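You operate a simulated robot arm through the tools that you are given. There is no shell and no other tool.

You are at the controls of a simulated two-armed robot. One attempt, no reset.

TASK
Seal the green sleeve and put it back on the shelf.
Fine: switch the sealer on, knob at the film on its label, one closing; the other sleeves stay unsealed where they are.

It is judged by the outcome, as a careful person would: the job done as asked, and still so three seconds after it is handed in. It fails if anything else is knocked over, pushed out of place, dropped, spilled or broken. Lids that push on must go on centred and level and be pressed home; caps that screw on are set level and turned clockwise until they are tight.

THE ROBOT
Two 7-joint arms with fingered hands on one trunk that stands fixed in place. Base frame: the origin is at the foot of the trunk, x ahead of it, y to its left, z up. Units: m, rad, N and s.
The left shoulder is at [0.063, 0.152, 1.132], the right one opposite. With the tool pointing down near the work surface each hand reaches from about 0.14 to 0.68 m from the base axis, measured 20 degrees to its own side. Payload 3.9 kg a hand.
The TCP of each hand is the grasp point between the finger pads, 0.029 m short of the fingertips. In the tool frame z runs along the fingers and y along their closing line. The gripper opens to 0.1 m; its body begins 0.034 m behind the TCP. The gripper is a hand of 5 fingers: y runs from the thumb to the fingers, the wrist lies at [-0.015, -0.105, -0.177] in the tool frame, and closing takes about 1.5 s.
Orientation is that of the tool frame in the base frame, as a unit quaternion [w, x, y, z]. With the fingers straight down and the wrist toward the robot, the tool's x, y and z point along [0, 1, 0], [1, 0, 0] and [0, 0, -1] of the base frame.

THE INTERFACE
- The arms move only by the tool drive_tool. It takes "left_rows", "right_rows" or both (then of equal length, played together; a hand with none holds still); each is one flat list of numbers, 6 for each row, row after row: the shift along the base's x, y, z in m, then the turn, a rotation vector about the base's x, y, z in rad. In form: [x, y, z, rx, ry, rz, x, y, z, rx, ry, rz, ...]. A call has 1 to 20 rows; each row shifts and turns the commanded pose from where the row before left it. "left_gripper" and "right_gripper" are, for a hand that has rows, the opening in per cent of the stroke, from 0 (shut) to 100 (fully open), set as the call begins (left out, the last holds). A row lasts 0.2 s, in which the tool goes at most 0.05 m and 0.15 rad; a call with a longer step from one row to the next is refused whole, and so is a gripper value outside its range. Where a pose cannot be reached the arm comes as near as it can. A force on the tool above 40 N (or 10 N above the force at the start of the call, whichever is more), or a blocked arm, ends the call early, and 0.2 s more pass. Each finger travels about 0.153 m/s and halts on what it meets, pressing with about 26 N; the grip force reading is that of the motor and also rises with nothing between the fingers. The clock runs only during rows and for 0.2 s after the last one: add rows that do not move to give the fingers time. It gives the time, the measured TCP pose, the force on the tool (base axes), the opening and the grip force at its end, in the units of the frame above (readings bear some noise), with the torque about the TCP (base axes, N m) and any sound that the robot's microphone picked up.
- Cameras (640 x 400 px; columns grow to the right, rows downward): "scene" is now at [0.1256, 0.0058, 1.4466]; the picture's right is [-0.14, -0.99, 0.01], its down [-0.65, 0.08, -0.76] and it looks along [0.75, -0.11, -0.65] (base axes); focal length 214 px, centre (320, 200). "left" rides on the left gripper at [-0.066, -0.086, -0.121] in its tool frame; the picture's right is [-0.76, -0.31, 0.58], its down [0.59, -0.70, 0.40] and it looks along [0.28, 0.64, 0.71] (tool axes); focal length 247 px, centre (320, 200). "right" rides on the right gripper at [0.066, -0.086, -0.121] in its tool frame; the picture's right is [-0.76, 0.31, -0.58], its down [-0.59, -0.70, 0.40] and it looks along [-0.28, 0.64, 0.71] (tool axes); focal length 247 px, centre (320, 200). There is no depth. A picture from a camera that has moved, and an enlarged one, comes with that camera's place and axes in the base frame and with its lens.
- grab_frame(camera): a new picture of that camera. The clock stands still meanwhile.
- move_column(by): slides the trunk up (or, below 0, down) by that many m; the arms and the scene camera ride with it, the base frame stays. It gives what a move gives, with no picture.
- finger_targets(index, middle, ring, little, thumb_bend, thumb_turn, hand): sets how far each is bent, from 0 (flat) to 1 (curled in); at 0.3 the hand is open as for a grip, at 0.7 the pads meet at the TCP. One left out holds its place. A second passes; each finger stops where it meets its share of the squeeze, and holds until it gets a number again. A gripper value or a shape takes the hand back. It gives what a move gives, with no picture; readings hold the bend of each and the force on index, middle, ring, little, thumb and palm. thumb_turn goes from beside the hand (0) to across from the fingers (1), as for a grip.
- grasp_type(shape, hand): the hand has 5 fingers and takes this shape, open, in about a second: jaw (thumb against the fingers, like two jaws); tri (thumb and two fingers); tip (a fingertip pinch); poke (one finger out to press); point (the index stretched); flat (the hand flat); cup (the hand cupped); fist (a fist). The gripper value then closes the fingers along that shape, each until it touches; the sizes above hold for jaw. It gives what a move gives, with no picture.
- head_to(pan, tilt): turns the head with the scene camera to pan (to the left, within 1.501 rad either way) and tilt (down, from -0.506 to 1.204), counted from straight ahead of the robot. It gives what a move gives.
- zoom(camera, box): a new picture of the part [left, top, right, bottom] of that camera's present view, enlarged. The clock stands still meanwhile.
- hand_in(): hands the job in; it is judged then, once.

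Nothing tells you positions but the pictures and the camera data. Unless the task says otherwise, let go and move clear before handing in.

The tools are called after "Call:" as a command line: name --argument value ..., lists and objects as JSON in quotes. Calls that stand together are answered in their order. drive_tool: Moves the arms, as the interface text tells. Its arguments: {"type":"object","properties":{"left_rows":{"type":"array","items":{"type":"number"}},"left_gripper":{"type":"number"},"right_rows":{"type":"array","items":{"type":"number"}},"right_gripper":{"type":"number"}},"required":[]} The other tools are called the same way: move_column (by) moves the trunk up or down; grasp_type (shape, hand) gives the hand a shape; finger_targets (index, middle, ring, little, thumb_bend, thumb_turn, hand) moves the fingers one by one; head_to (pan, tilt) turns the head that bears the scene camera; grab_frame (camera) takes a picture; zoom (camera, box) takes an enlarged picture of a part of a camera's view; hand_in () hands the job in.

At the start:

```text
time_s: 0.0
left_tool_pos: [0.2072, 0.2521, 0.6487]
left_ee_rot: [-0.089, 0.456, 0.88, -0.096]
left_contact_force: [-0.3, -0.3, -0.9]
left_wrist_torque: [-0.01, 0.04, 0.02]
left_finger_gap: 0.1001
left_finger_force: 0.0
left_shape: jaw
left_bend: [0.3, 0.3, 0.3, 0.3, 0.3, 0.97]
left_finger forces: [0.0, 0.0, 0.0, 0.0, 0.0, 0.0]
right_tool_pos: [0.199, -0.2253, 0.6574]
right_ee_rot: [-0.1, 0.877, 0.459, -0.097]
right_contact_force: [-0.7, -0.1, 0.1]
right_wrist_torque: [0.0, 0.04, -0.02]
right_finger_gap: 0.1001
right_finger_force: 0.0
right_shape: jaw
right_bend: [0.3, 0.3, 0.3, 0.3, 0.3, 0.97]
right_finger forces: [0.0, 0.0, 0.0, 0.0, 0.0, 0.1]
trunk travel left (down, up): [-0.775, 0.065]
head pan, tilt (commanded): [-0.141, 0.719]
```

scene: 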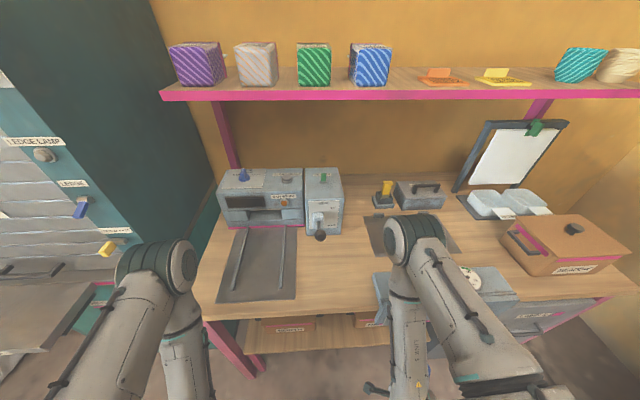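
right: 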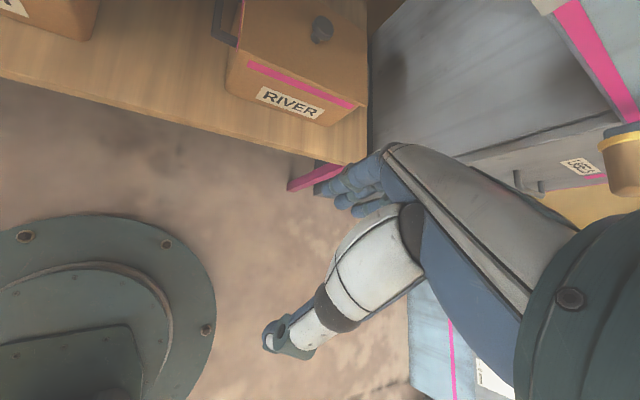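
left: 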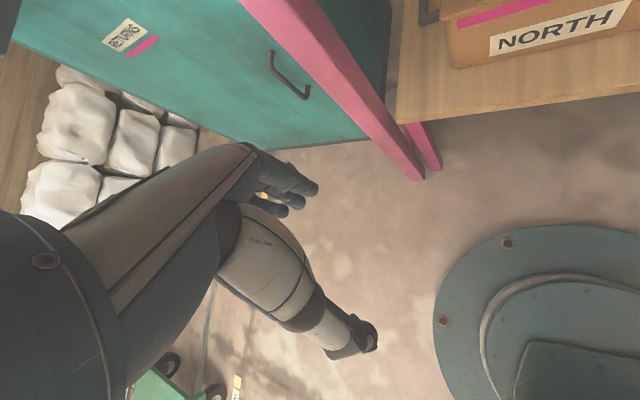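

I see a workbench with a sealer machine on the left, a shelf with sleeves (purple, beige, green, blue, etc.) and both arms low in front. I will look closer at the machine and the shelf first.

Call:
zoom --camera "scene" --box '[200, 150, 360, 250]'

Call:
zoom --camera "scene" --box '[160, 20, 400, 170]'

Call:
zoom --camera "scene" --box '[360, 150, 600, 300]'

Call:
zoom --camera "scene" --box '[400, 20, 640, 170]'

Call:
zoom --camera "scene" --box '[180, 210, 340, 310]'

```text
4.00 times, centred on (280, 200) of scene
camera zoom: at [0.1256, 0.0058, 1.4466], right [-0.14, -0.99, 0.01], down [-0.65, 0.08, -0.76], along [0.75, -0.11, -0.65], focal length 858 px, centre (480, 200)
```

zoom: 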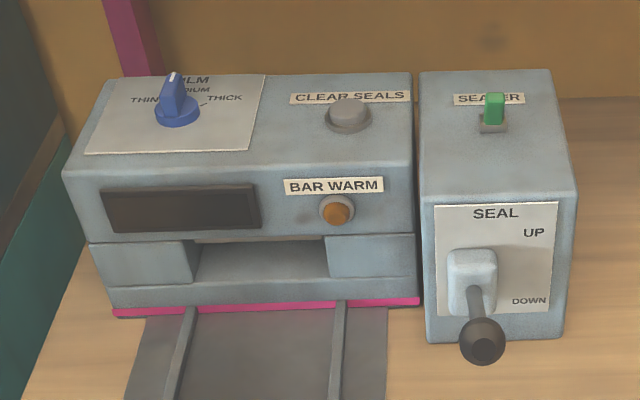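

```text
2.67 times, centred on (280, 95) of scene
camera zoom: at [0.1256, 0.0058, 1.4466], right [-0.14, -0.99, 0.01], down [-0.65, 0.08, -0.76], along [0.75, -0.11, -0.65], focal length 572 px, centre (427, 480)
```

zoom: 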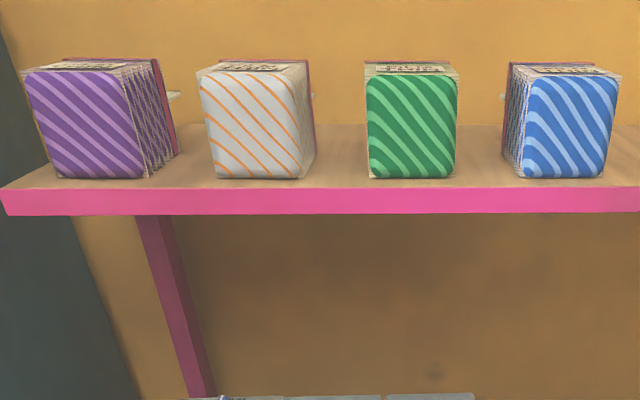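

```text
2.67 times, centred on (480, 225) of scene
camera zoom: at [0.1256, 0.0058, 1.4466], right [-0.14, -0.99, 0.01], down [-0.65, 0.08, -0.76], along [0.75, -0.11, -0.65], focal length 572 px, centre (-107, 133)
```

zoom: 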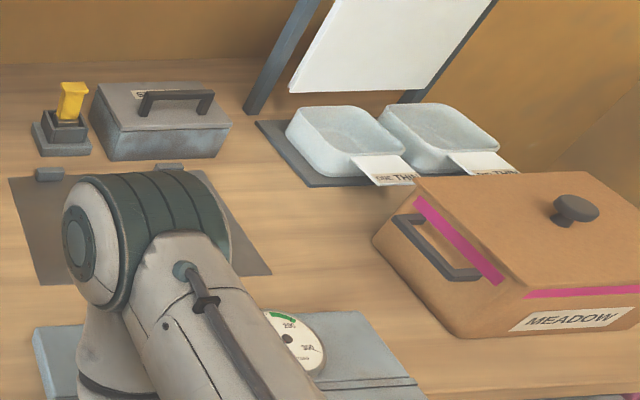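

```text
2.67 times, centred on (520, 95) of scene
camera zoom: at [0.1256, 0.0058, 1.4466], right [-0.14, -0.99, 0.01], down [-0.65, 0.08, -0.76], along [0.75, -0.11, -0.65], focal length 572 px, centre (-213, 480)
```

zoom: 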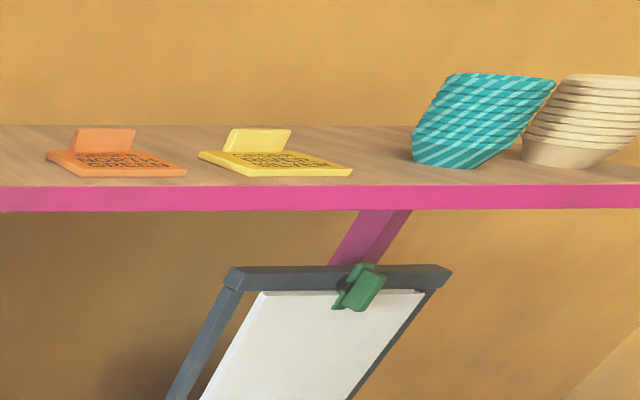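

```text
4.00 times, centred on (260, 260) of scene
camera zoom: at [0.1256, 0.0058, 1.4466], right [-0.14, -0.99, 0.01], down [-0.65, 0.08, -0.76], along [0.75, -0.11, -0.65], focal length 858 px, centre (560, -40)
```

zoom: 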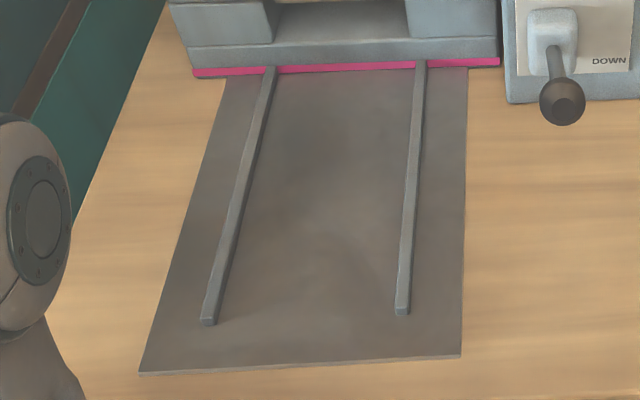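

The sealer has a FILM knob, a CLEAR SEALS button, a BAR WARM lamp and a separate SEALER switch and SEAL lever. Next I'll zoom in for the green sleeve's label.

Call:
zoom --camera "scene" --box '[290, 35, 340, 66]'

Call:
zoom --camera "scene" --box '[215, 165, 275, 203]'

Call:
zoom --camera "scene" --box '[300, 165, 350, 245]'

Call:
zoom --camera "scene" --box '[220, 200, 310, 250]'

Call:
zoom --camera "scene" --box '[480, 180, 560, 230]'

```text
12.80 times, centred on (315, 50) of scene
camera zoom: at [0.1256, 0.0058, 1.4466], right [-0.14, -0.99, 0.01], down [-0.65, 0.08, -0.76], along [0.75, -0.11, -0.65], focal length 2745 px, centre (384, 2114)
```

zoom: 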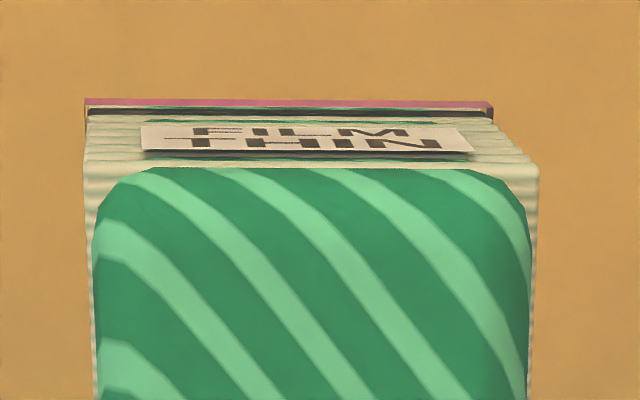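

```text
10.53 times, centred on (245, 184) of scene
camera zoom: at [0.1256, 0.0058, 1.4466], right [-0.14, -0.99, 0.01], down [-0.65, 0.08, -0.76], along [0.75, -0.11, -0.65], focal length 2258 px, centre (1110, 368)
```

zoom: 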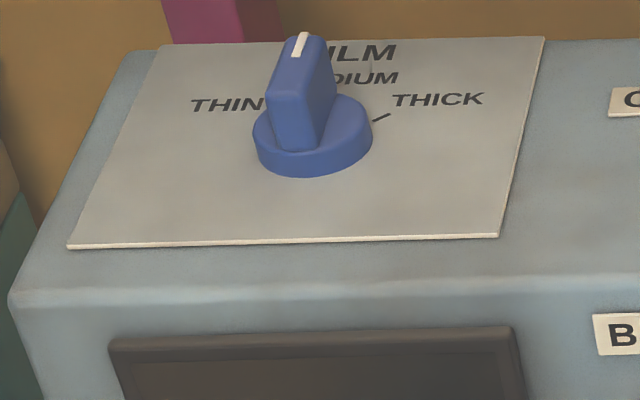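

```text
5.00 times, centred on (325, 205) of scene
camera zoom: at [0.1256, 0.0058, 1.4466], right [-0.14, -0.99, 0.01], down [-0.65, 0.08, -0.76], along [0.75, -0.11, -0.65], focal length 1072 px, centre (295, 175)
```

zoom: 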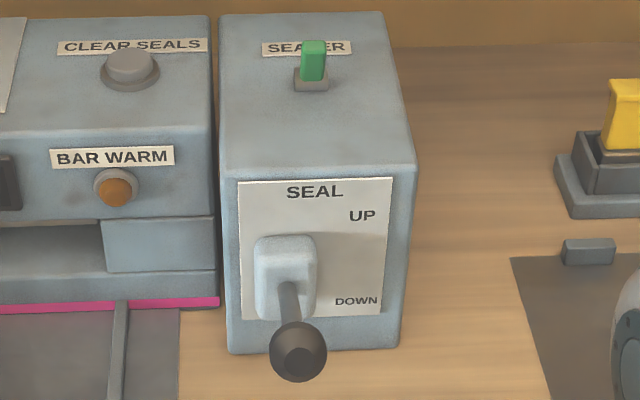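

```text
7.11 times, centred on (265, 225) of scene
camera zoom: at [0.1256, 0.0058, 1.4466], right [-0.14, -0.99, 0.01], down [-0.65, 0.08, -0.76], along [0.75, -0.11, -0.65], focal length 1525 px, centre (711, 22)
```

zoom: 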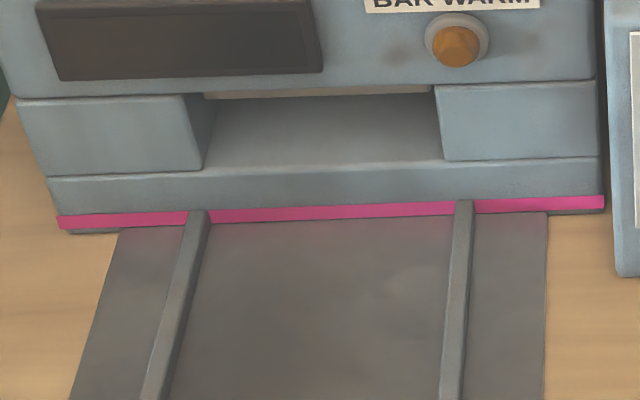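

```text
8.00 times, centred on (520, 205) of scene
camera zoom: at [0.1256, 0.0058, 1.4466], right [-0.14, -0.99, 0.01], down [-0.65, 0.08, -0.76], along [0.75, -0.11, -0.65], focal length 1716 px, centre (-1280, 160)
```

zoom: 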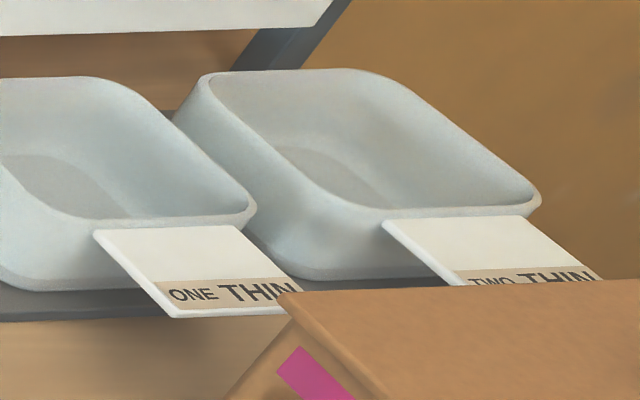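

The green sleeve's label reads FILM THIN, and the knob seems to stand at MEDIUM. I'll raise the trunk a little to get a second viewpoint and triangulate distances.

Call:
move_column --by 0.064

Call:
grab_frame --camera "scene"

Call:
zoom --camera "scene" --box '[200, 150, 360, 250]'

Call:
zoom --camera "scene" --box '[160, 40, 400, 190]'

```text
time_s: 0.8
left_tool_pos: [0.211, 0.2458, 0.7035]
left_ee_rot: [-0.094, 0.456, 0.88, -0.093]
left_contact_force: [-0.5, -0.1, -0.2]
left_wrist_torque: [0.0, -0.01, -0.05]
left_finger_gap: 0.1001
left_finger_force: 0.0
left_shape: jaw
left_bend: [0.3, 0.3, 0.3, 0.3, 0.3, 0.98]
left_finger forces: [0.1, 0.1, 0.0, 0.0, 0.0, 0.0]
right_tool_pos: [0.1955, -0.2313, 0.7034]
right_ee_rot: [-0.112, 0.876, 0.458, -0.104]
right_contact_force: [-20.0, 9.3, 4.2]
right_wrist_torque: [-1.48, -3.31, 0.03]
right_finger_gap: 0.1002
right_finger_force: 0.0
right_shape: jaw
right_bend: [0.3, 0.3, 0.3, 0.3, 0.3, 0.98]
right_finger forces: [0.0, 0.1, 0.0, 0.1, 0.0, 0.1]
trunk travel left (down, up): [-0.826, 0.014]
head pan, tilt (commanded): [-0.141, 0.719]
stopped: the force on the tool passed its limit at 101 N (the readings are from after the stop); the commanded pose is now the measured one
```

```text
taken
camera scene: at [0.134, -0.0091, 1.4975], right [-0.14, -0.99, 0.0], down [-0.65, 0.09, -0.75], along [0.75, -0.11, -0.66], focal length 214 px, centre (320, 200)
```

scene: 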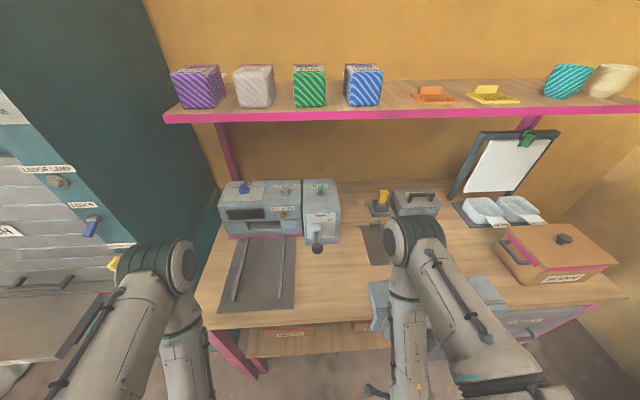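

```text
4.00 times, centred on (280, 200) of scene
camera zoom: at [0.134, -0.0091, 1.4975], right [-0.14, -0.99, 0.0], down [-0.65, 0.09, -0.75], along [0.75, -0.11, -0.66], focal length 858 px, centre (480, 200)
```

zoom: 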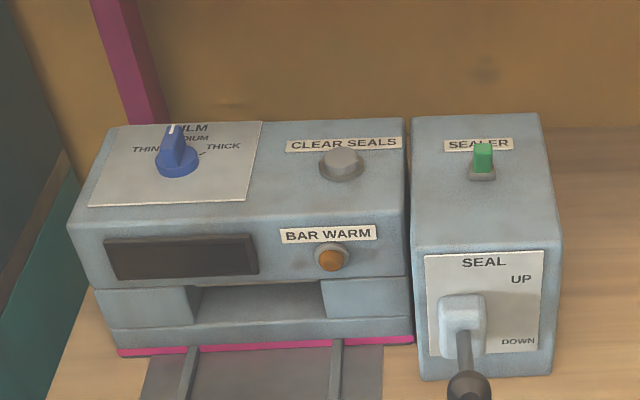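

```text
2.67 times, centred on (280, 115) of scene
camera zoom: at [0.134, -0.0091, 1.4975], right [-0.14, -0.99, 0.0], down [-0.65, 0.09, -0.75], along [0.75, -0.11, -0.66], focal length 572 px, centre (427, 427)
```

zoom: 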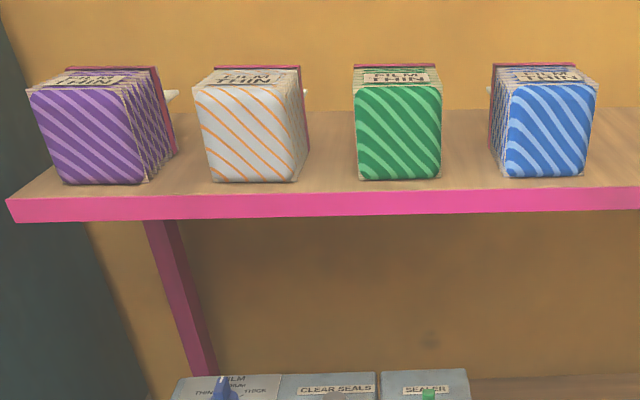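

The right hand met something while rising, so I must see what before going on. I'll look at both wrist cameras and the scene near the right hand.

Call:
grab_frame --camera "right"

Call:
grab_frame --camera "left"

Call:
zoom --camera "scene" --box '[340, 180, 620, 355]'

Call:
head_to --pan -0.5 --tilt 1.15

Call:
grab_frame --camera "scene"

```text
taken
camera right: at [0.1997, -0.1418, 0.839], right [-0.02, -0.85, 0.52], down [-0.99, -0.06, -0.13], along [0.14, -0.52, -0.84], focal length 247 px, centre (320, 200)
```

right: 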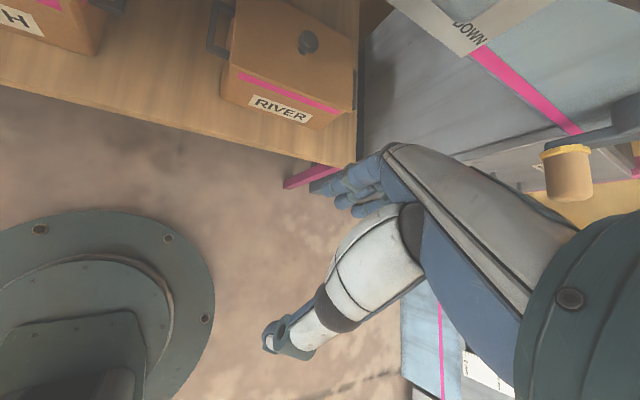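

```text
taken
camera left: at [0.2103, 0.1524, 0.8351], right [0.04, -0.84, -0.54], down [-0.99, 0.05, -0.16], along [0.16, 0.54, -0.83], focal length 247 px, centre (320, 200)
```

left: 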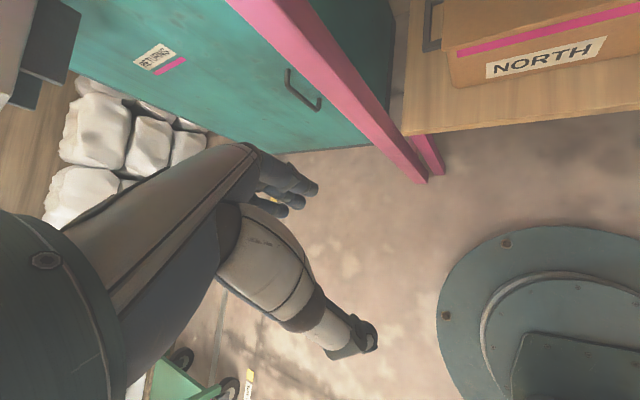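

```text
2.29 times, centred on (480, 268) of scene
camera zoom: at [0.134, -0.0091, 1.4975], right [-0.14, -0.99, 0.0], down [-0.65, 0.09, -0.75], along [0.75, -0.11, -0.66], focal length 490 px, centre (-46, 46)
```

zoom: 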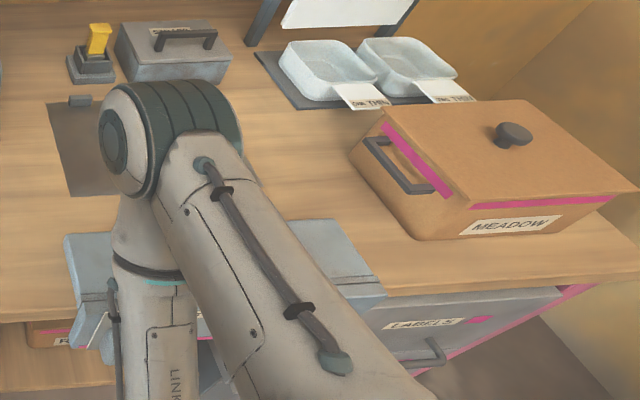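

```text
time_s: 1.7
left_tool_pos: [0.2093, 0.2455, 0.7023]
left_ee_rot: [-0.094, 0.455, 0.881, -0.093]
left_contact_force: [0.4, 0.0, 0.1]
left_wrist_torque: [0.02, -0.03, 0.0]
left_finger_gap: 0.1
left_finger_force: 0.0
left_shape: jaw
left_bend: [0.3, 0.3, 0.3, 0.3, 0.3, 0.98]
left_finger forces: [0.0, 0.1, 0.0, 0.1, 0.1, 0.0]
right_tool_pos: [0.1975, -0.231, 0.7047]
right_ee_rot: [-0.11, 0.876, 0.459, -0.101]
right_contact_force: [-16.9, 10.0, 2.5]
right_wrist_torque: [-1.73, -2.71, -0.04]
right_finger_gap: 0.1
right_finger_force: 0.0
right_shape: jaw
right_bend: [0.3, 0.3, 0.3, 0.3, 0.3, 0.98]
right_finger forces: [0.0, 0.0, 0.0, 0.0, 0.0, 0.0]
trunk travel left (down, up): [-0.826, 0.014]
head pan, tilt (commanded): [-0.499, 1.15]
```

```text
taken
camera scene: at [0.1006, -0.0255, 1.4653], right [-0.48, -0.88, 0.0], down [-0.8, 0.44, -0.41], along [0.36, -0.2, -0.91], focal length 214 px, centre (320, 200)
```

scene: 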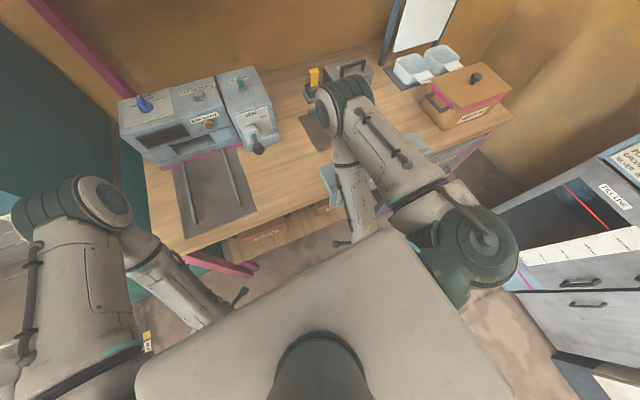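

The right wrist is leaning on the front of the blue device at the bench's front edge, pushed in -x/+y. I'll back the right hand off in that direction gently.

Call:
drive_tool --right_rows '[-0.01, 0.006, -0.01, 0, 0, 0, -0.01, 0.006, -0.01, 0, 0, 0, -0.01, 0.006, -0.01, 0, 0, 0]'

Call:
grab_frame --camera "scene"

Call:
grab_frame --camera "right"

```text
time_s: 2.5
left_tool_pos: [0.2108, 0.2443, 0.7026]
left_ee_rot: [-0.096, 0.456, 0.88, -0.092]
left_contact_force: [-0.2, -0.6, -0.1]
left_wrist_torque: [0.02, -0.02, 0.02]
left_finger_gap: 0.0999
left_finger_force: 0.1
left_shape: jaw
left_bend: [0.3, 0.3, 0.3, 0.3, 0.3, 0.98]
left_finger forces: [0.1, 0.0, 0.1, 0.0, 0.0, 0.0]
right_tool_pos: [0.1704, -0.2148, 0.6735]
right_ee_rot: [-0.111, 0.875, 0.46, -0.102]
right_contact_force: [-0.2, -0.5, -0.6]
right_wrist_torque: [0.02, -0.04, -0.01]
right_finger_gap: 0.1004
right_finger_force: 0.1
right_shape: jaw
right_bend: [0.3, 0.3, 0.3, 0.3, 0.3, 0.98]
right_finger forces: [0.1, 0.0, 0.0, 0.0, 0.1, 0.1]
trunk travel left (down, up): [-0.826, 0.014]
head pan, tilt (commanded): [-0.499, 1.15]
```

```text
taken
camera scene: at [0.1049, -0.0282, 1.4649], right [-0.48, -0.88, 0.0], down [-0.8, 0.44, -0.41], along [0.36, -0.2, -0.91], focal length 214 px, centre (320, 200)
```

scene: 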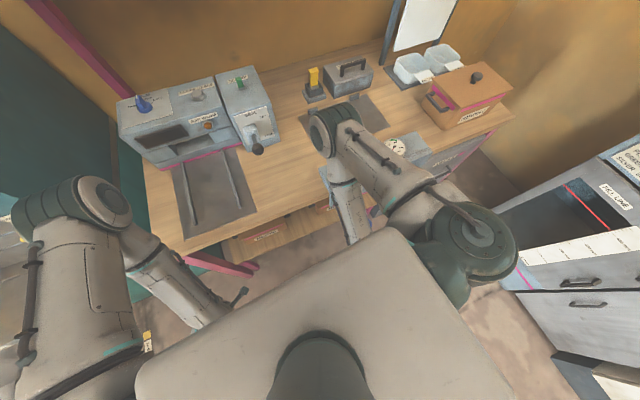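

```text
taken
camera right: at [0.1728, -0.1257, 0.8081], right [-0.02, -0.85, 0.52], down [-0.99, -0.06, -0.13], along [0.15, -0.52, -0.84], focal length 247 px, centre (320, 200)
```

right: 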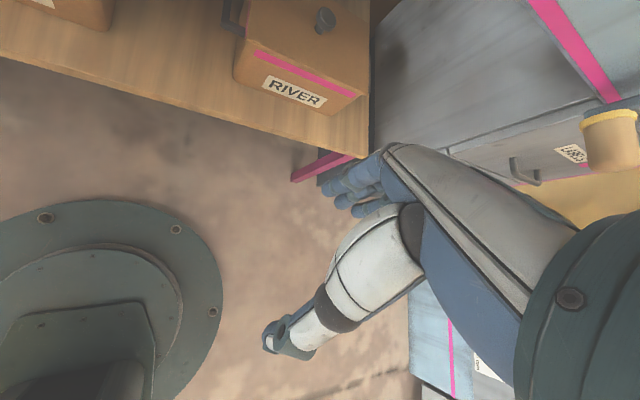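

The right hand is free again with no force. Now I'll look around to the left and right to know what surrounds the arms before lifting them.

Call:
head_to --pan 0.7 --tilt 0.9

Call:
grab_frame --camera "scene"

Call:
head_to --pan -0.6 --tilt 0.8

Call:
grab_frame --camera "scene"

```text
time_s: 3.9
left_tool_pos: [0.2116, 0.2439, 0.702]
left_ee_rot: [-0.096, 0.456, 0.88, -0.093]
left_contact_force: [-0.2, 0.3, 0.0]
left_wrist_torque: [-0.04, -0.03, 0.0]
left_finger_gap: 0.1
left_finger_force: 0.0
left_shape: jaw
left_bend: [0.3, 0.3, 0.3, 0.3, 0.3, 0.98]
left_finger forces: [0.0, 0.0, 0.0, 0.0, 0.0, 0.1]
right_tool_pos: [0.1692, -0.2142, 0.673]
right_ee_rot: [-0.11, 0.876, 0.459, -0.102]
right_contact_force: [-0.1, 0.9, 1.0]
right_wrist_torque: [0.03, 0.05, 0.04]
right_finger_gap: 0.1
right_finger_force: 0.0
right_shape: jaw
right_bend: [0.3, 0.3, 0.3, 0.3, 0.3, 0.98]
right_finger forces: [0.0, 0.0, 0.0, 0.1, 0.0, 0.1]
trunk travel left (down, up): [-0.826, 0.014]
head pan, tilt (commanded): [0.7, 0.901]
```

```text
taken
camera scene: at [0.1097, 0.0491, 1.4819], right [0.64, -0.77, 0.0], down [-0.6, -0.5, -0.62], along [0.48, 0.4, -0.78], focal length 214 px, centre (320, 200)
```

scene: 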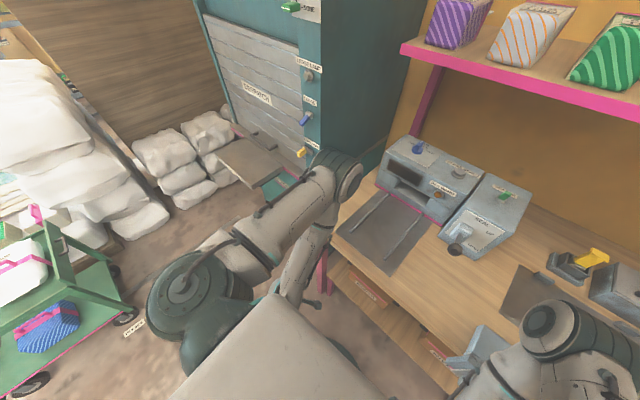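

```text
time_s: 5.3
left_tool_pos: [0.2112, 0.2446, 0.7019]
left_ee_rot: [-0.096, 0.455, 0.88, -0.093]
left_contact_force: [-0.3, 0.3, 0.3]
left_wrist_torque: [-0.02, 0.0, 0.02]
left_finger_gap: 0.1001
left_finger_force: 0.1
left_shape: jaw
left_bend: [0.3, 0.3, 0.3, 0.3, 0.3, 0.98]
left_finger forces: [0.0, 0.0, 0.0, 0.0, 0.0, 0.0]
right_tool_pos: [0.1691, -0.2153, 0.6744]
right_ee_rot: [-0.11, 0.876, 0.459, -0.101]
right_contact_force: [-0.6, -0.3, 0.2]
right_wrist_torque: [-0.02, -0.02, -0.01]
right_finger_gap: 0.1001
right_finger_force: 0.0
right_shape: jaw
right_bend: [0.3, 0.3, 0.3, 0.3, 0.3, 0.98]
right_finger forces: [0.0, 0.1, 0.0, 0.0, 0.0, 0.0]
trunk travel left (down, up): [-0.826, 0.014]
head pan, tilt (commanded): [-0.6, 0.799]
```

```text
taken
camera scene: at [0.1185, -0.0449, 1.4898], right [-0.56, -0.83, 0.0], down [-0.59, 0.4, -0.7], along [0.58, -0.39, -0.72], focal length 214 px, centre (320, 200)
```

scene: 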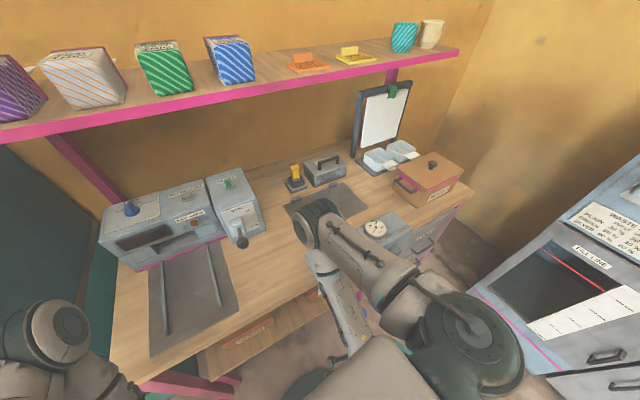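

The surroundings are clearer: blue device (with dial) sits at the bench's front right, next to the right forearm. I'll zoom in on that device and on the sleeves.

Call:
zoom --camera "scene" --box '[290, 180, 482, 300]'

Call:
zoom --camera "scene" --box '[0, 20, 256, 180]'

Call:
zoom --camera "scene" --box '[90, 160, 282, 280]'

Call:
zoom --camera "right" --box '[380, 0, 640, 162]'

```text
3.33 times, centred on (386, 240) of scene
camera zoom: at [0.1185, -0.0449, 1.4898], right [-0.56, -0.83, 0.0], down [-0.59, 0.4, -0.7], along [0.58, -0.39, -0.72], focal length 715 px, centre (100, 67)
```

zoom: 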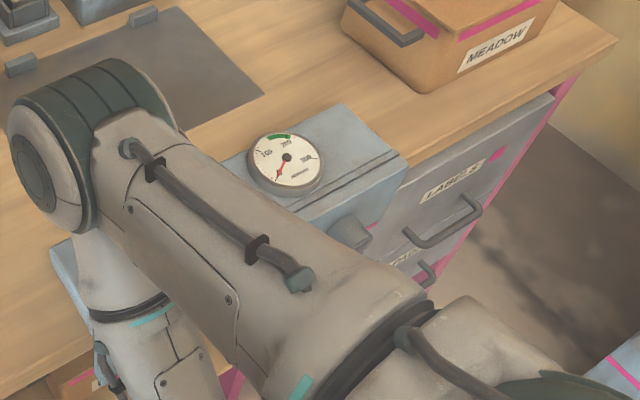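

```text
2.50 times, centred on (128, 100) of scene
camera zoom: at [0.1185, -0.0449, 1.4898], right [-0.56, -0.83, 0.0], down [-0.59, 0.4, -0.7], along [0.58, -0.39, -0.72], focal length 536 px, centre (800, 450)
```

zoom: 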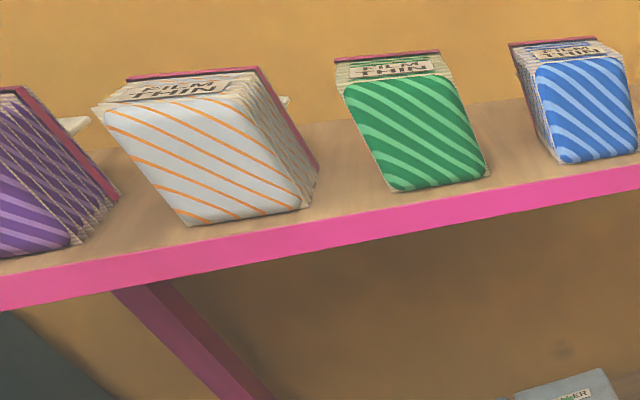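

```text
3.33 times, centred on (186, 220) of scene
camera zoom: at [0.1185, -0.0449, 1.4898], right [-0.56, -0.83, 0.0], down [-0.59, 0.4, -0.7], along [0.58, -0.39, -0.72], focal length 715 px, centre (767, 133)
```

zoom: 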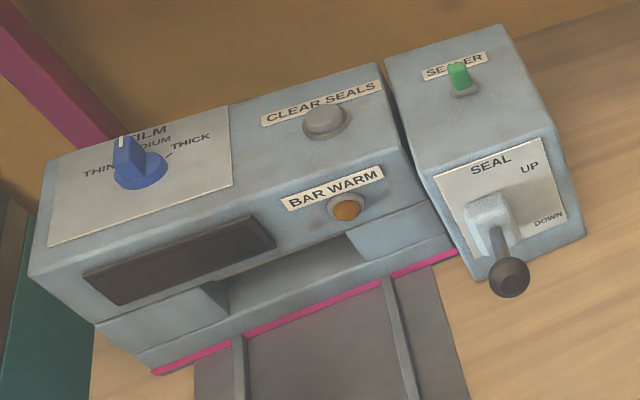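

```text
2.46 times, centred on (510, 81) of right
camera zoom: at [0.1726, -0.1255, 0.8084], right [-0.02, -0.85, 0.52], down [-0.99, -0.06, -0.13], along [0.15, -0.52, -0.84], focal length 608 px, centre (-148, 493)
```

zoom: 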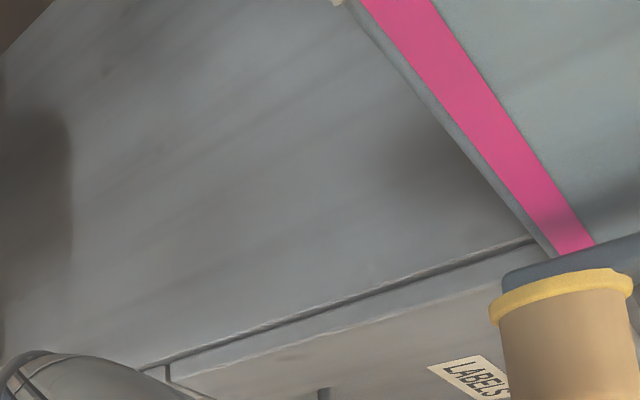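

I'll take wide-baseline head views to triangulate the sleeve and the sealer, since the head pan also shifts the camera.

Call:
head_to --pan 0.85 --tilt 0.5

Call:
grab_frame --camera "scene"

Call:
zoom --camera "scene" --box '[400, 60, 640, 210]'

Call:
zoom --camera "scene" --box '[400, 200, 640, 350]'

Call:
head_to --pan -0.85 --tilt 0.5

Call:
grab_frame --camera "scene"

Call:
zoom --camera "scene" --box '[0, 60, 240, 210]'

Call:
zoom --camera "scene" --box '[0, 200, 240, 350]'

```text
time_s: 6.9
left_tool_pos: [0.2106, 0.2444, 0.7023]
left_ee_rot: [-0.096, 0.456, 0.88, -0.093]
left_contact_force: [-0.3, 0.2, -0.3]
left_wrist_torque: [0.02, -0.01, -0.01]
left_finger_gap: 0.0996
left_finger_force: 0.0
left_shape: jaw
left_bend: [0.3, 0.3, 0.3, 0.3, 0.3, 0.98]
left_finger forces: [0.0, 0.1, 0.0, 0.0, 0.0, 0.0]
right_tool_pos: [0.1702, -0.214, 0.6737]
right_ee_rot: [-0.11, 0.876, 0.459, -0.102]
right_contact_force: [0.0, -1.2, 0.0]
right_wrist_torque: [0.01, 0.02, 0.01]
right_finger_gap: 0.0998
right_finger_force: 0.1
right_shape: jaw
right_bend: [0.3, 0.3, 0.3, 0.3, 0.3, 0.98]
right_finger forces: [0.0, 0.0, 0.0, 0.1, 0.1, 0.0]
trunk travel left (down, up): [-0.826, 0.014]
head pan, tilt (commanded): [0.85, 0.499]
```

```text
taken
camera scene: at [0.112, 0.0689, 1.5157], right [0.75, -0.66, 0.0], down [-0.32, -0.36, -0.88], along [0.58, 0.66, -0.48], focal length 214 px, centre (320, 200)
```

scene: 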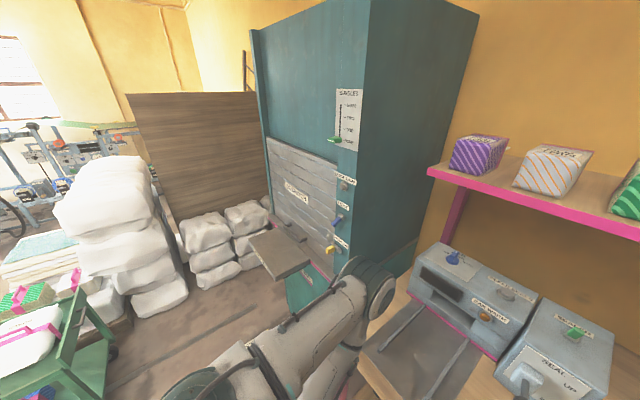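

```text
2.67 times, centred on (520, 135) of scene
camera zoom: at [0.112, 0.0689, 1.5157], right [0.75, -0.66, 0.0], down [-0.32, -0.36, -0.88], along [0.58, 0.66, -0.48], focal length 572 px, centre (-213, 373)
```

zoom: 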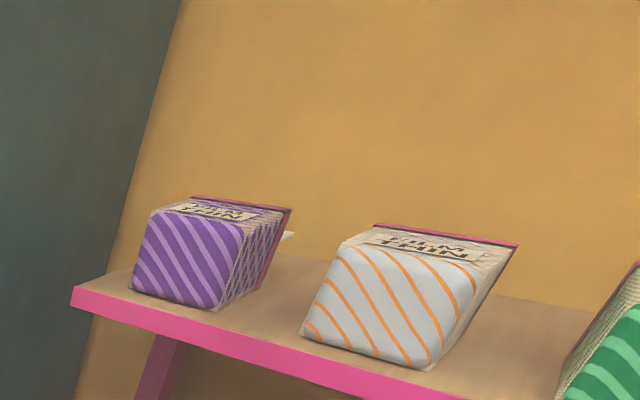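

```text
2.67 times, centred on (520, 275) of scene
camera zoom: at [0.112, 0.0689, 1.5157], right [0.75, -0.66, 0.0], down [-0.32, -0.36, -0.88], along [0.58, 0.66, -0.48], focal length 572 px, centre (-213, 0)
```

zoom: 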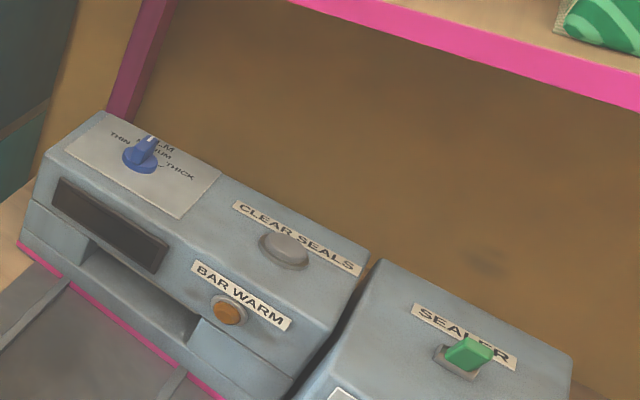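

```text
time_s: 8.6
left_tool_pos: [0.2097, 0.2436, 0.7016]
left_ee_rot: [-0.095, 0.455, 0.88, -0.093]
left_contact_force: [0.1, -0.1, 0.2]
left_wrist_torque: [-0.02, 0.03, 0.0]
left_finger_gap: 0.1
left_finger_force: 0.1
left_shape: jaw
left_bend: [0.3, 0.3, 0.3, 0.3, 0.3, 0.98]
left_finger forces: [0.1, 0.0, 0.0, 0.1, 0.0, 0.0]
right_tool_pos: [0.1698, -0.2147, 0.6743]
right_ee_rot: [-0.11, 0.875, 0.46, -0.102]
right_contact_force: [-0.2, 1.0, 1.0]
right_wrist_torque: [0.0, -0.02, 0.0]
right_finger_gap: 0.0997
right_finger_force: 0.1
right_shape: jaw
right_bend: [0.3, 0.3, 0.3, 0.3, 0.3, 0.98]
right_finger forces: [0.1, 0.1, 0.1, 0.0, 0.1, 0.0]
trunk travel left (down, up): [-0.826, 0.014]
head pan, tilt (commanded): [-0.85, 0.499]
```

```text
taken
camera scene: at [0.112, -0.0677, 1.5157], right [-0.75, -0.66, 0.0], down [-0.32, 0.36, -0.88], along [0.58, -0.66, -0.48], focal length 214 px, centre (320, 200)
```

scene: 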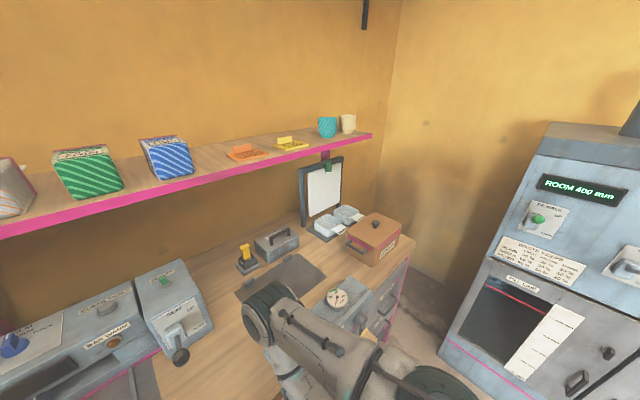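

```text
2.67 times, centred on (120, 135) of scene
camera zoom: at [0.112, -0.0677, 1.5157], right [-0.75, -0.66, 0.0], down [-0.32, 0.36, -0.88], along [0.58, -0.66, -0.48], focal length 572 px, centre (853, 373)
```

zoom: 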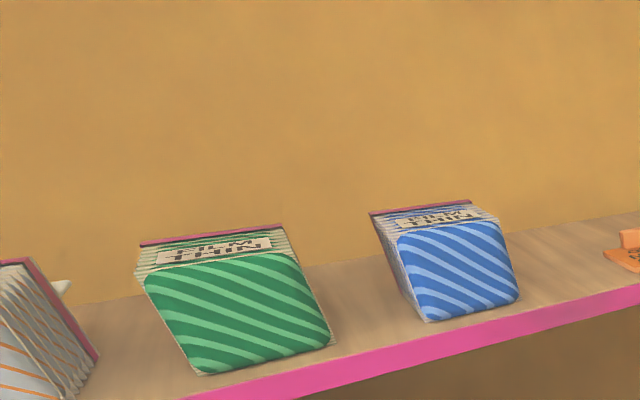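

```text
2.67 times, centred on (120, 275) of scene
camera zoom: at [0.112, -0.0677, 1.5157], right [-0.75, -0.66, 0.0], down [-0.32, 0.36, -0.88], along [0.58, -0.66, -0.48], focal length 572 px, centre (853, 0)
```

zoom: 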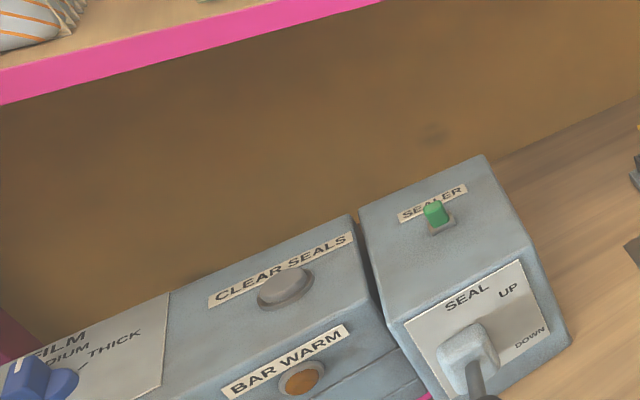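

From these views I put the lamp near (0.67, 0.04, 0.97), the sealer switch near (0.71, -0.09, 1.04), the lever ball near (0.49, -0.05, 1.01) – lever UP – and the green sleeve front at x≈0.71, y -0.03…-0.10, on a shelf at z≈1.315. Now I raise the left hand in front of the bench, keeping it back from the edge.

Call:
head_to --pan 0.15 --tilt 0.75

Call:
drive_tool --left_rows '[-0.01, 0, 0.04, 0, 0, 0, -0.01, 0, 0.04, 0, 0, 0, 0, 0, 0.04, 0, 0, 0, 0, 0, 0.04, 0, 0, 0, 0, 0, 0.04, 0, 0, 0]'

Call:
grab_frame --camera "scene"

```text
time_s: 9.9
left_tool_pos: [0.2109, 0.243, 0.7032]
left_ee_rot: [-0.095, 0.455, 0.881, -0.093]
left_contact_force: [0.7, 0.8, 0.0]
left_wrist_torque: [-0.01, 0.0, -0.02]
left_finger_gap: 0.0998
left_finger_force: 0.1
left_shape: jaw
left_bend: [0.3, 0.3, 0.3, 0.3, 0.3, 0.98]
left_finger forces: [0.0, 0.1, 0.1, 0.1, 0.1, 0.0]
right_tool_pos: [0.1696, -0.2141, 0.6738]
right_ee_rot: [-0.11, 0.875, 0.46, -0.102]
right_contact_force: [0.0, -0.2, -0.3]
right_wrist_torque: [0.04, 0.03, 0.0]
right_finger_gap: 0.1001
right_finger_force: 0.0
right_shape: jaw
right_bend: [0.3, 0.3, 0.3, 0.3, 0.3, 0.98]
right_finger forces: [0.0, 0.0, 0.1, 0.0, 0.0, 0.0]
trunk travel left (down, up): [-0.826, 0.014]
head pan, tilt (commanded): [0.15, 0.75]
```

```text
time_s: 11.1
left_tool_pos: [0.2427, 0.2439, 0.7651]
left_ee_rot: [-0.095, 0.456, 0.88, -0.093]
left_contact_force: [-0.9, -0.4, -1.5]
left_wrist_torque: [0.02, -0.03, 0.02]
left_finger_gap: 0.0999
left_finger_force: 0.0
left_shape: jaw
left_bend: [0.3, 0.3, 0.3, 0.3, 0.3, 0.98]
left_finger forces: [0.1, 0.0, 0.0, 0.0, 0.0, 0.1]
left hand out of reach, approached as far as the arm can: row 2, 3, 4, 5
right_tool_pos: [0.1701, -0.2137, 0.6736]
right_ee_rot: [-0.111, 0.875, 0.46, -0.103]
right_contact_force: [-0.4, 0.4, 0.3]
right_wrist_torque: [-0.01, -0.03, 0.0]
right_finger_gap: 0.1001
right_finger_force: 0.0
right_shape: jaw
right_bend: [0.3, 0.3, 0.3, 0.3, 0.3, 0.98]
right_finger forces: [0.0, 0.0, 0.0, 0.0, 0.0, 0.0]
trunk travel left (down, up): [-0.826, 0.014]
head pan, tilt (commanded): [0.15, 0.75]
```

```text
taken
camera scene: at [0.1339, 0.0129, 1.4937], right [0.15, -0.99, 0.0], down [-0.67, -0.1, -0.73], along [0.72, 0.11, -0.68], focal length 214 px, centre (320, 200)
```

scene: 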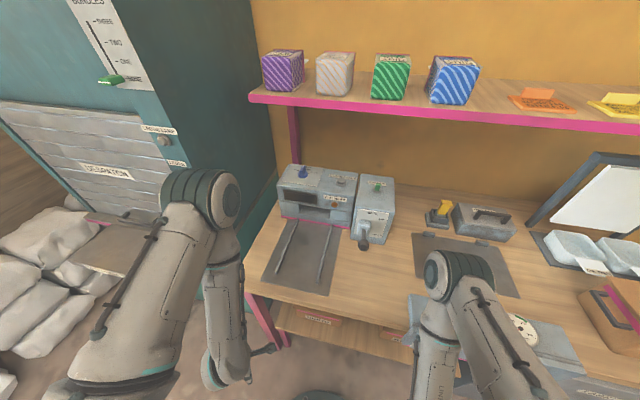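

The left arm is folded to its limit there, so I need to swing it out forward. I'll close the left hand to a fist to shorten it before passing over the bench edge.

Call:
grasp_type --hand "left" --shape "fist"

Call:
grab_frame --camera "left"

Call:
zoom --camera "scene" --box '[130, 150, 386, 310]'

```text
time_s: 12.0
left_tool_pos: [0.2433, 0.244, 0.7638]
left_ee_rot: [-0.095, 0.455, 0.881, -0.092]
left_contact_force: [-0.1, 0.3, -0.3]
left_wrist_torque: [0.0, -0.04, 0.04]
left_finger_gap: 0.0
left_finger_force: 0.0
left_shape: fist
left_bend: [0.99, 1.0, 1.0, 1.0, 0.87, 0.84]
left_finger forces: [0.0, 0.0, 0.0, 0.0, 0.0, 0.0]
right_tool_pos: [0.1697, -0.2152, 0.6738]
right_ee_rot: [-0.11, 0.875, 0.46, -0.102]
right_contact_force: [-0.5, 0.0, 0.0]
right_wrist_torque: [0.01, -0.01, 0.01]
right_finger_gap: 0.1
right_finger_force: 0.0
right_shape: jaw
right_bend: [0.3, 0.3, 0.3, 0.3, 0.3, 0.98]
right_finger forces: [0.0, 0.0, 0.0, 0.1, 0.0, 0.0]
trunk travel left (down, up): [-0.826, 0.014]
head pan, tilt (commanded): [0.15, 0.75]
```

```text
taken
camera left: at [0.2431, 0.1513, 0.8973], right [0.04, -0.84, -0.54], down [-0.99, 0.05, -0.16], along [0.16, 0.54, -0.82], focal length 247 px, centre (320, 200)
```

left: 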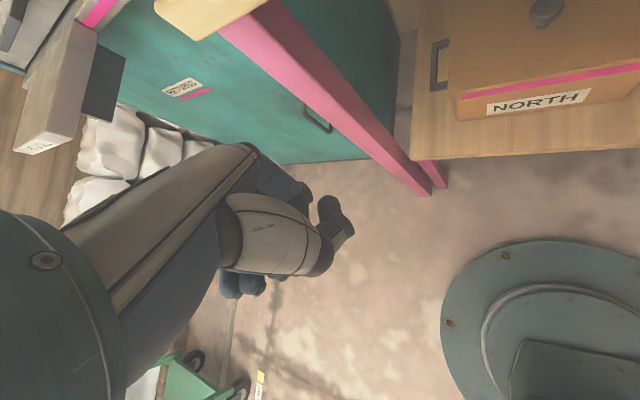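

```text
2.50 times, centred on (258, 230) of scene
camera zoom: at [0.1339, 0.013, 1.4938], right [0.15, -0.99, 0.0], down [-0.67, -0.1, -0.73], along [0.72, 0.11, -0.68], focal length 536 px, centre (475, 125)
```

zoom: 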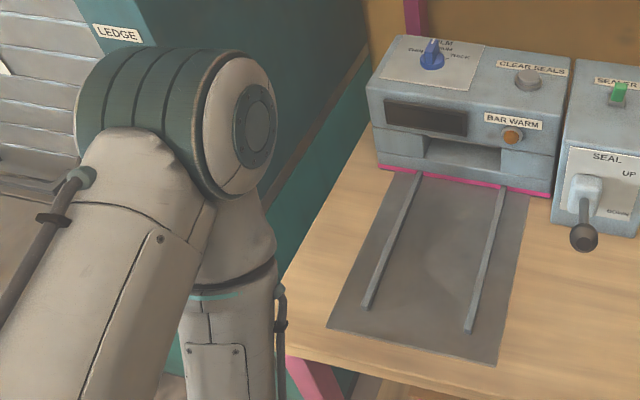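

The fist is short now. I'll test small forward/up steps to learn how the commanded pose continues.

Call:
drive_tool --left_rows '[0.02, 0.0, 0.0, 0, 0, 0, 0.02, 0, 0.0, 0, 0, 0]'

```text
time_s: 12.6
left_tool_pos: [0.2824, 0.2446, 0.7653]
left_ee_rot: [-0.095, 0.456, 0.88, -0.093]
left_contact_force: [0.6, -0.4, -0.3]
left_wrist_torque: [0.0, 0.0, -0.04]
left_finger_gap: 0.0001
left_finger_force: 0.1
left_shape: fist
left_bend: [0.99, 1.0, 1.0, 1.0, 0.87, 0.84]
left_finger forces: [0.0, 0.0, 0.0, 0.1, 0.0, 0.1]
right_tool_pos: [0.1699, -0.2142, 0.6726]
right_ee_rot: [-0.11, 0.876, 0.459, -0.1]
right_contact_force: [-0.2, 0.0, 0.7]
right_wrist_torque: [0.01, 0.01, 0.01]
right_finger_gap: 0.0998
right_finger_force: 0.0
right_shape: jaw
right_bend: [0.3, 0.3, 0.3, 0.3, 0.3, 0.98]
right_finger forces: [0.0, 0.0, 0.0, 0.1, 0.1, 0.0]
trunk travel left (down, up): [-0.826, 0.014]
head pan, tilt (commanded): [0.15, 0.75]
```

The commanded pose restarts from the measured one. I go on up and forward in an arc that keeps the wrist outside its folding limit.

Call:
drive_tool --left_rows '[0.0, 0.0, 0.03, 0, 0, 0, 0.015, 0, 0.03, 0, 0, 0, 0.02, 0, 0.035, 0, 0, 0, 0.02, 0, 0.04, 0, 0, 0, 0.02, 0, 0.04, 0, 0, 0]'

Call:
grab_frame --camera "scene"

Call:
grab_frame --camera "left"

```text
time_s: 13.8
left_tool_pos: [0.3716, 0.2409, 0.9276]
left_ee_rot: [-0.095, 0.454, 0.881, -0.092]
left_contact_force: [0.3, 0.7, 0.1]
left_wrist_torque: [-0.01, -0.01, 0.0]
left_finger_gap: 0.0001
left_finger_force: 0.1
left_shape: fist
left_bend: [0.99, 1.0, 1.0, 1.0, 0.87, 0.84]
left_finger forces: [0.0, 0.0, 0.1, 0.1, 0.0, 0.1]
left hand out of reach, approached as far as the arm can: row 2, 3
right_tool_pos: [0.1693, -0.2142, 0.6737]
right_ee_rot: [-0.11, 0.876, 0.459, -0.1]
right_contact_force: [0.3, -0.1, -0.2]
right_wrist_torque: [0.02, -0.01, -0.02]
right_finger_gap: 0.1001
right_finger_force: 0.1
right_shape: jaw
right_bend: [0.3, 0.3, 0.3, 0.3, 0.3, 0.98]
right_finger forces: [0.1, 0.0, 0.1, 0.1, 0.0, 0.0]
trunk travel left (down, up): [-0.826, 0.014]
head pan, tilt (commanded): [0.15, 0.75]
```

```text
taken
camera scene: at [0.133, 0.0116, 1.4938], right [0.15, -0.99, 0.0], down [-0.67, -0.1, -0.73], along [0.72, 0.11, -0.68], focal length 214 px, centre (320, 200)
```

scene: 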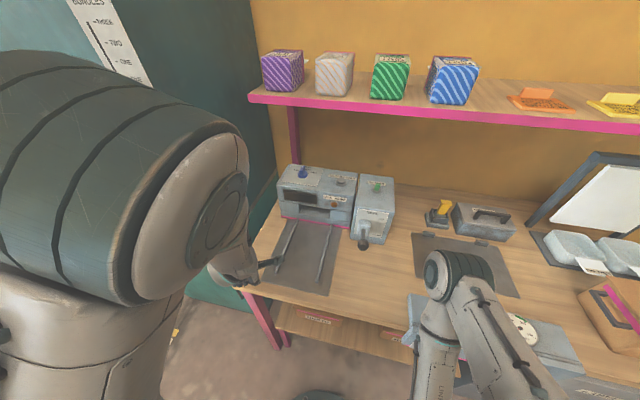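

```text
taken
camera left: at [0.3718, 0.149, 1.0601], right [0.04, -0.84, -0.54], down [-0.99, 0.05, -0.16], along [0.16, 0.54, -0.82], focal length 247 px, centre (320, 200)
```

left: 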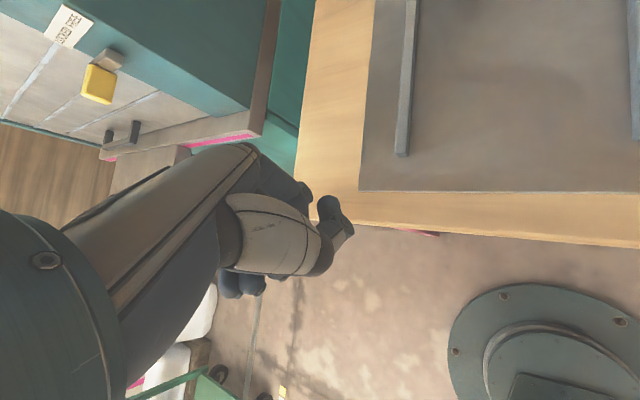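

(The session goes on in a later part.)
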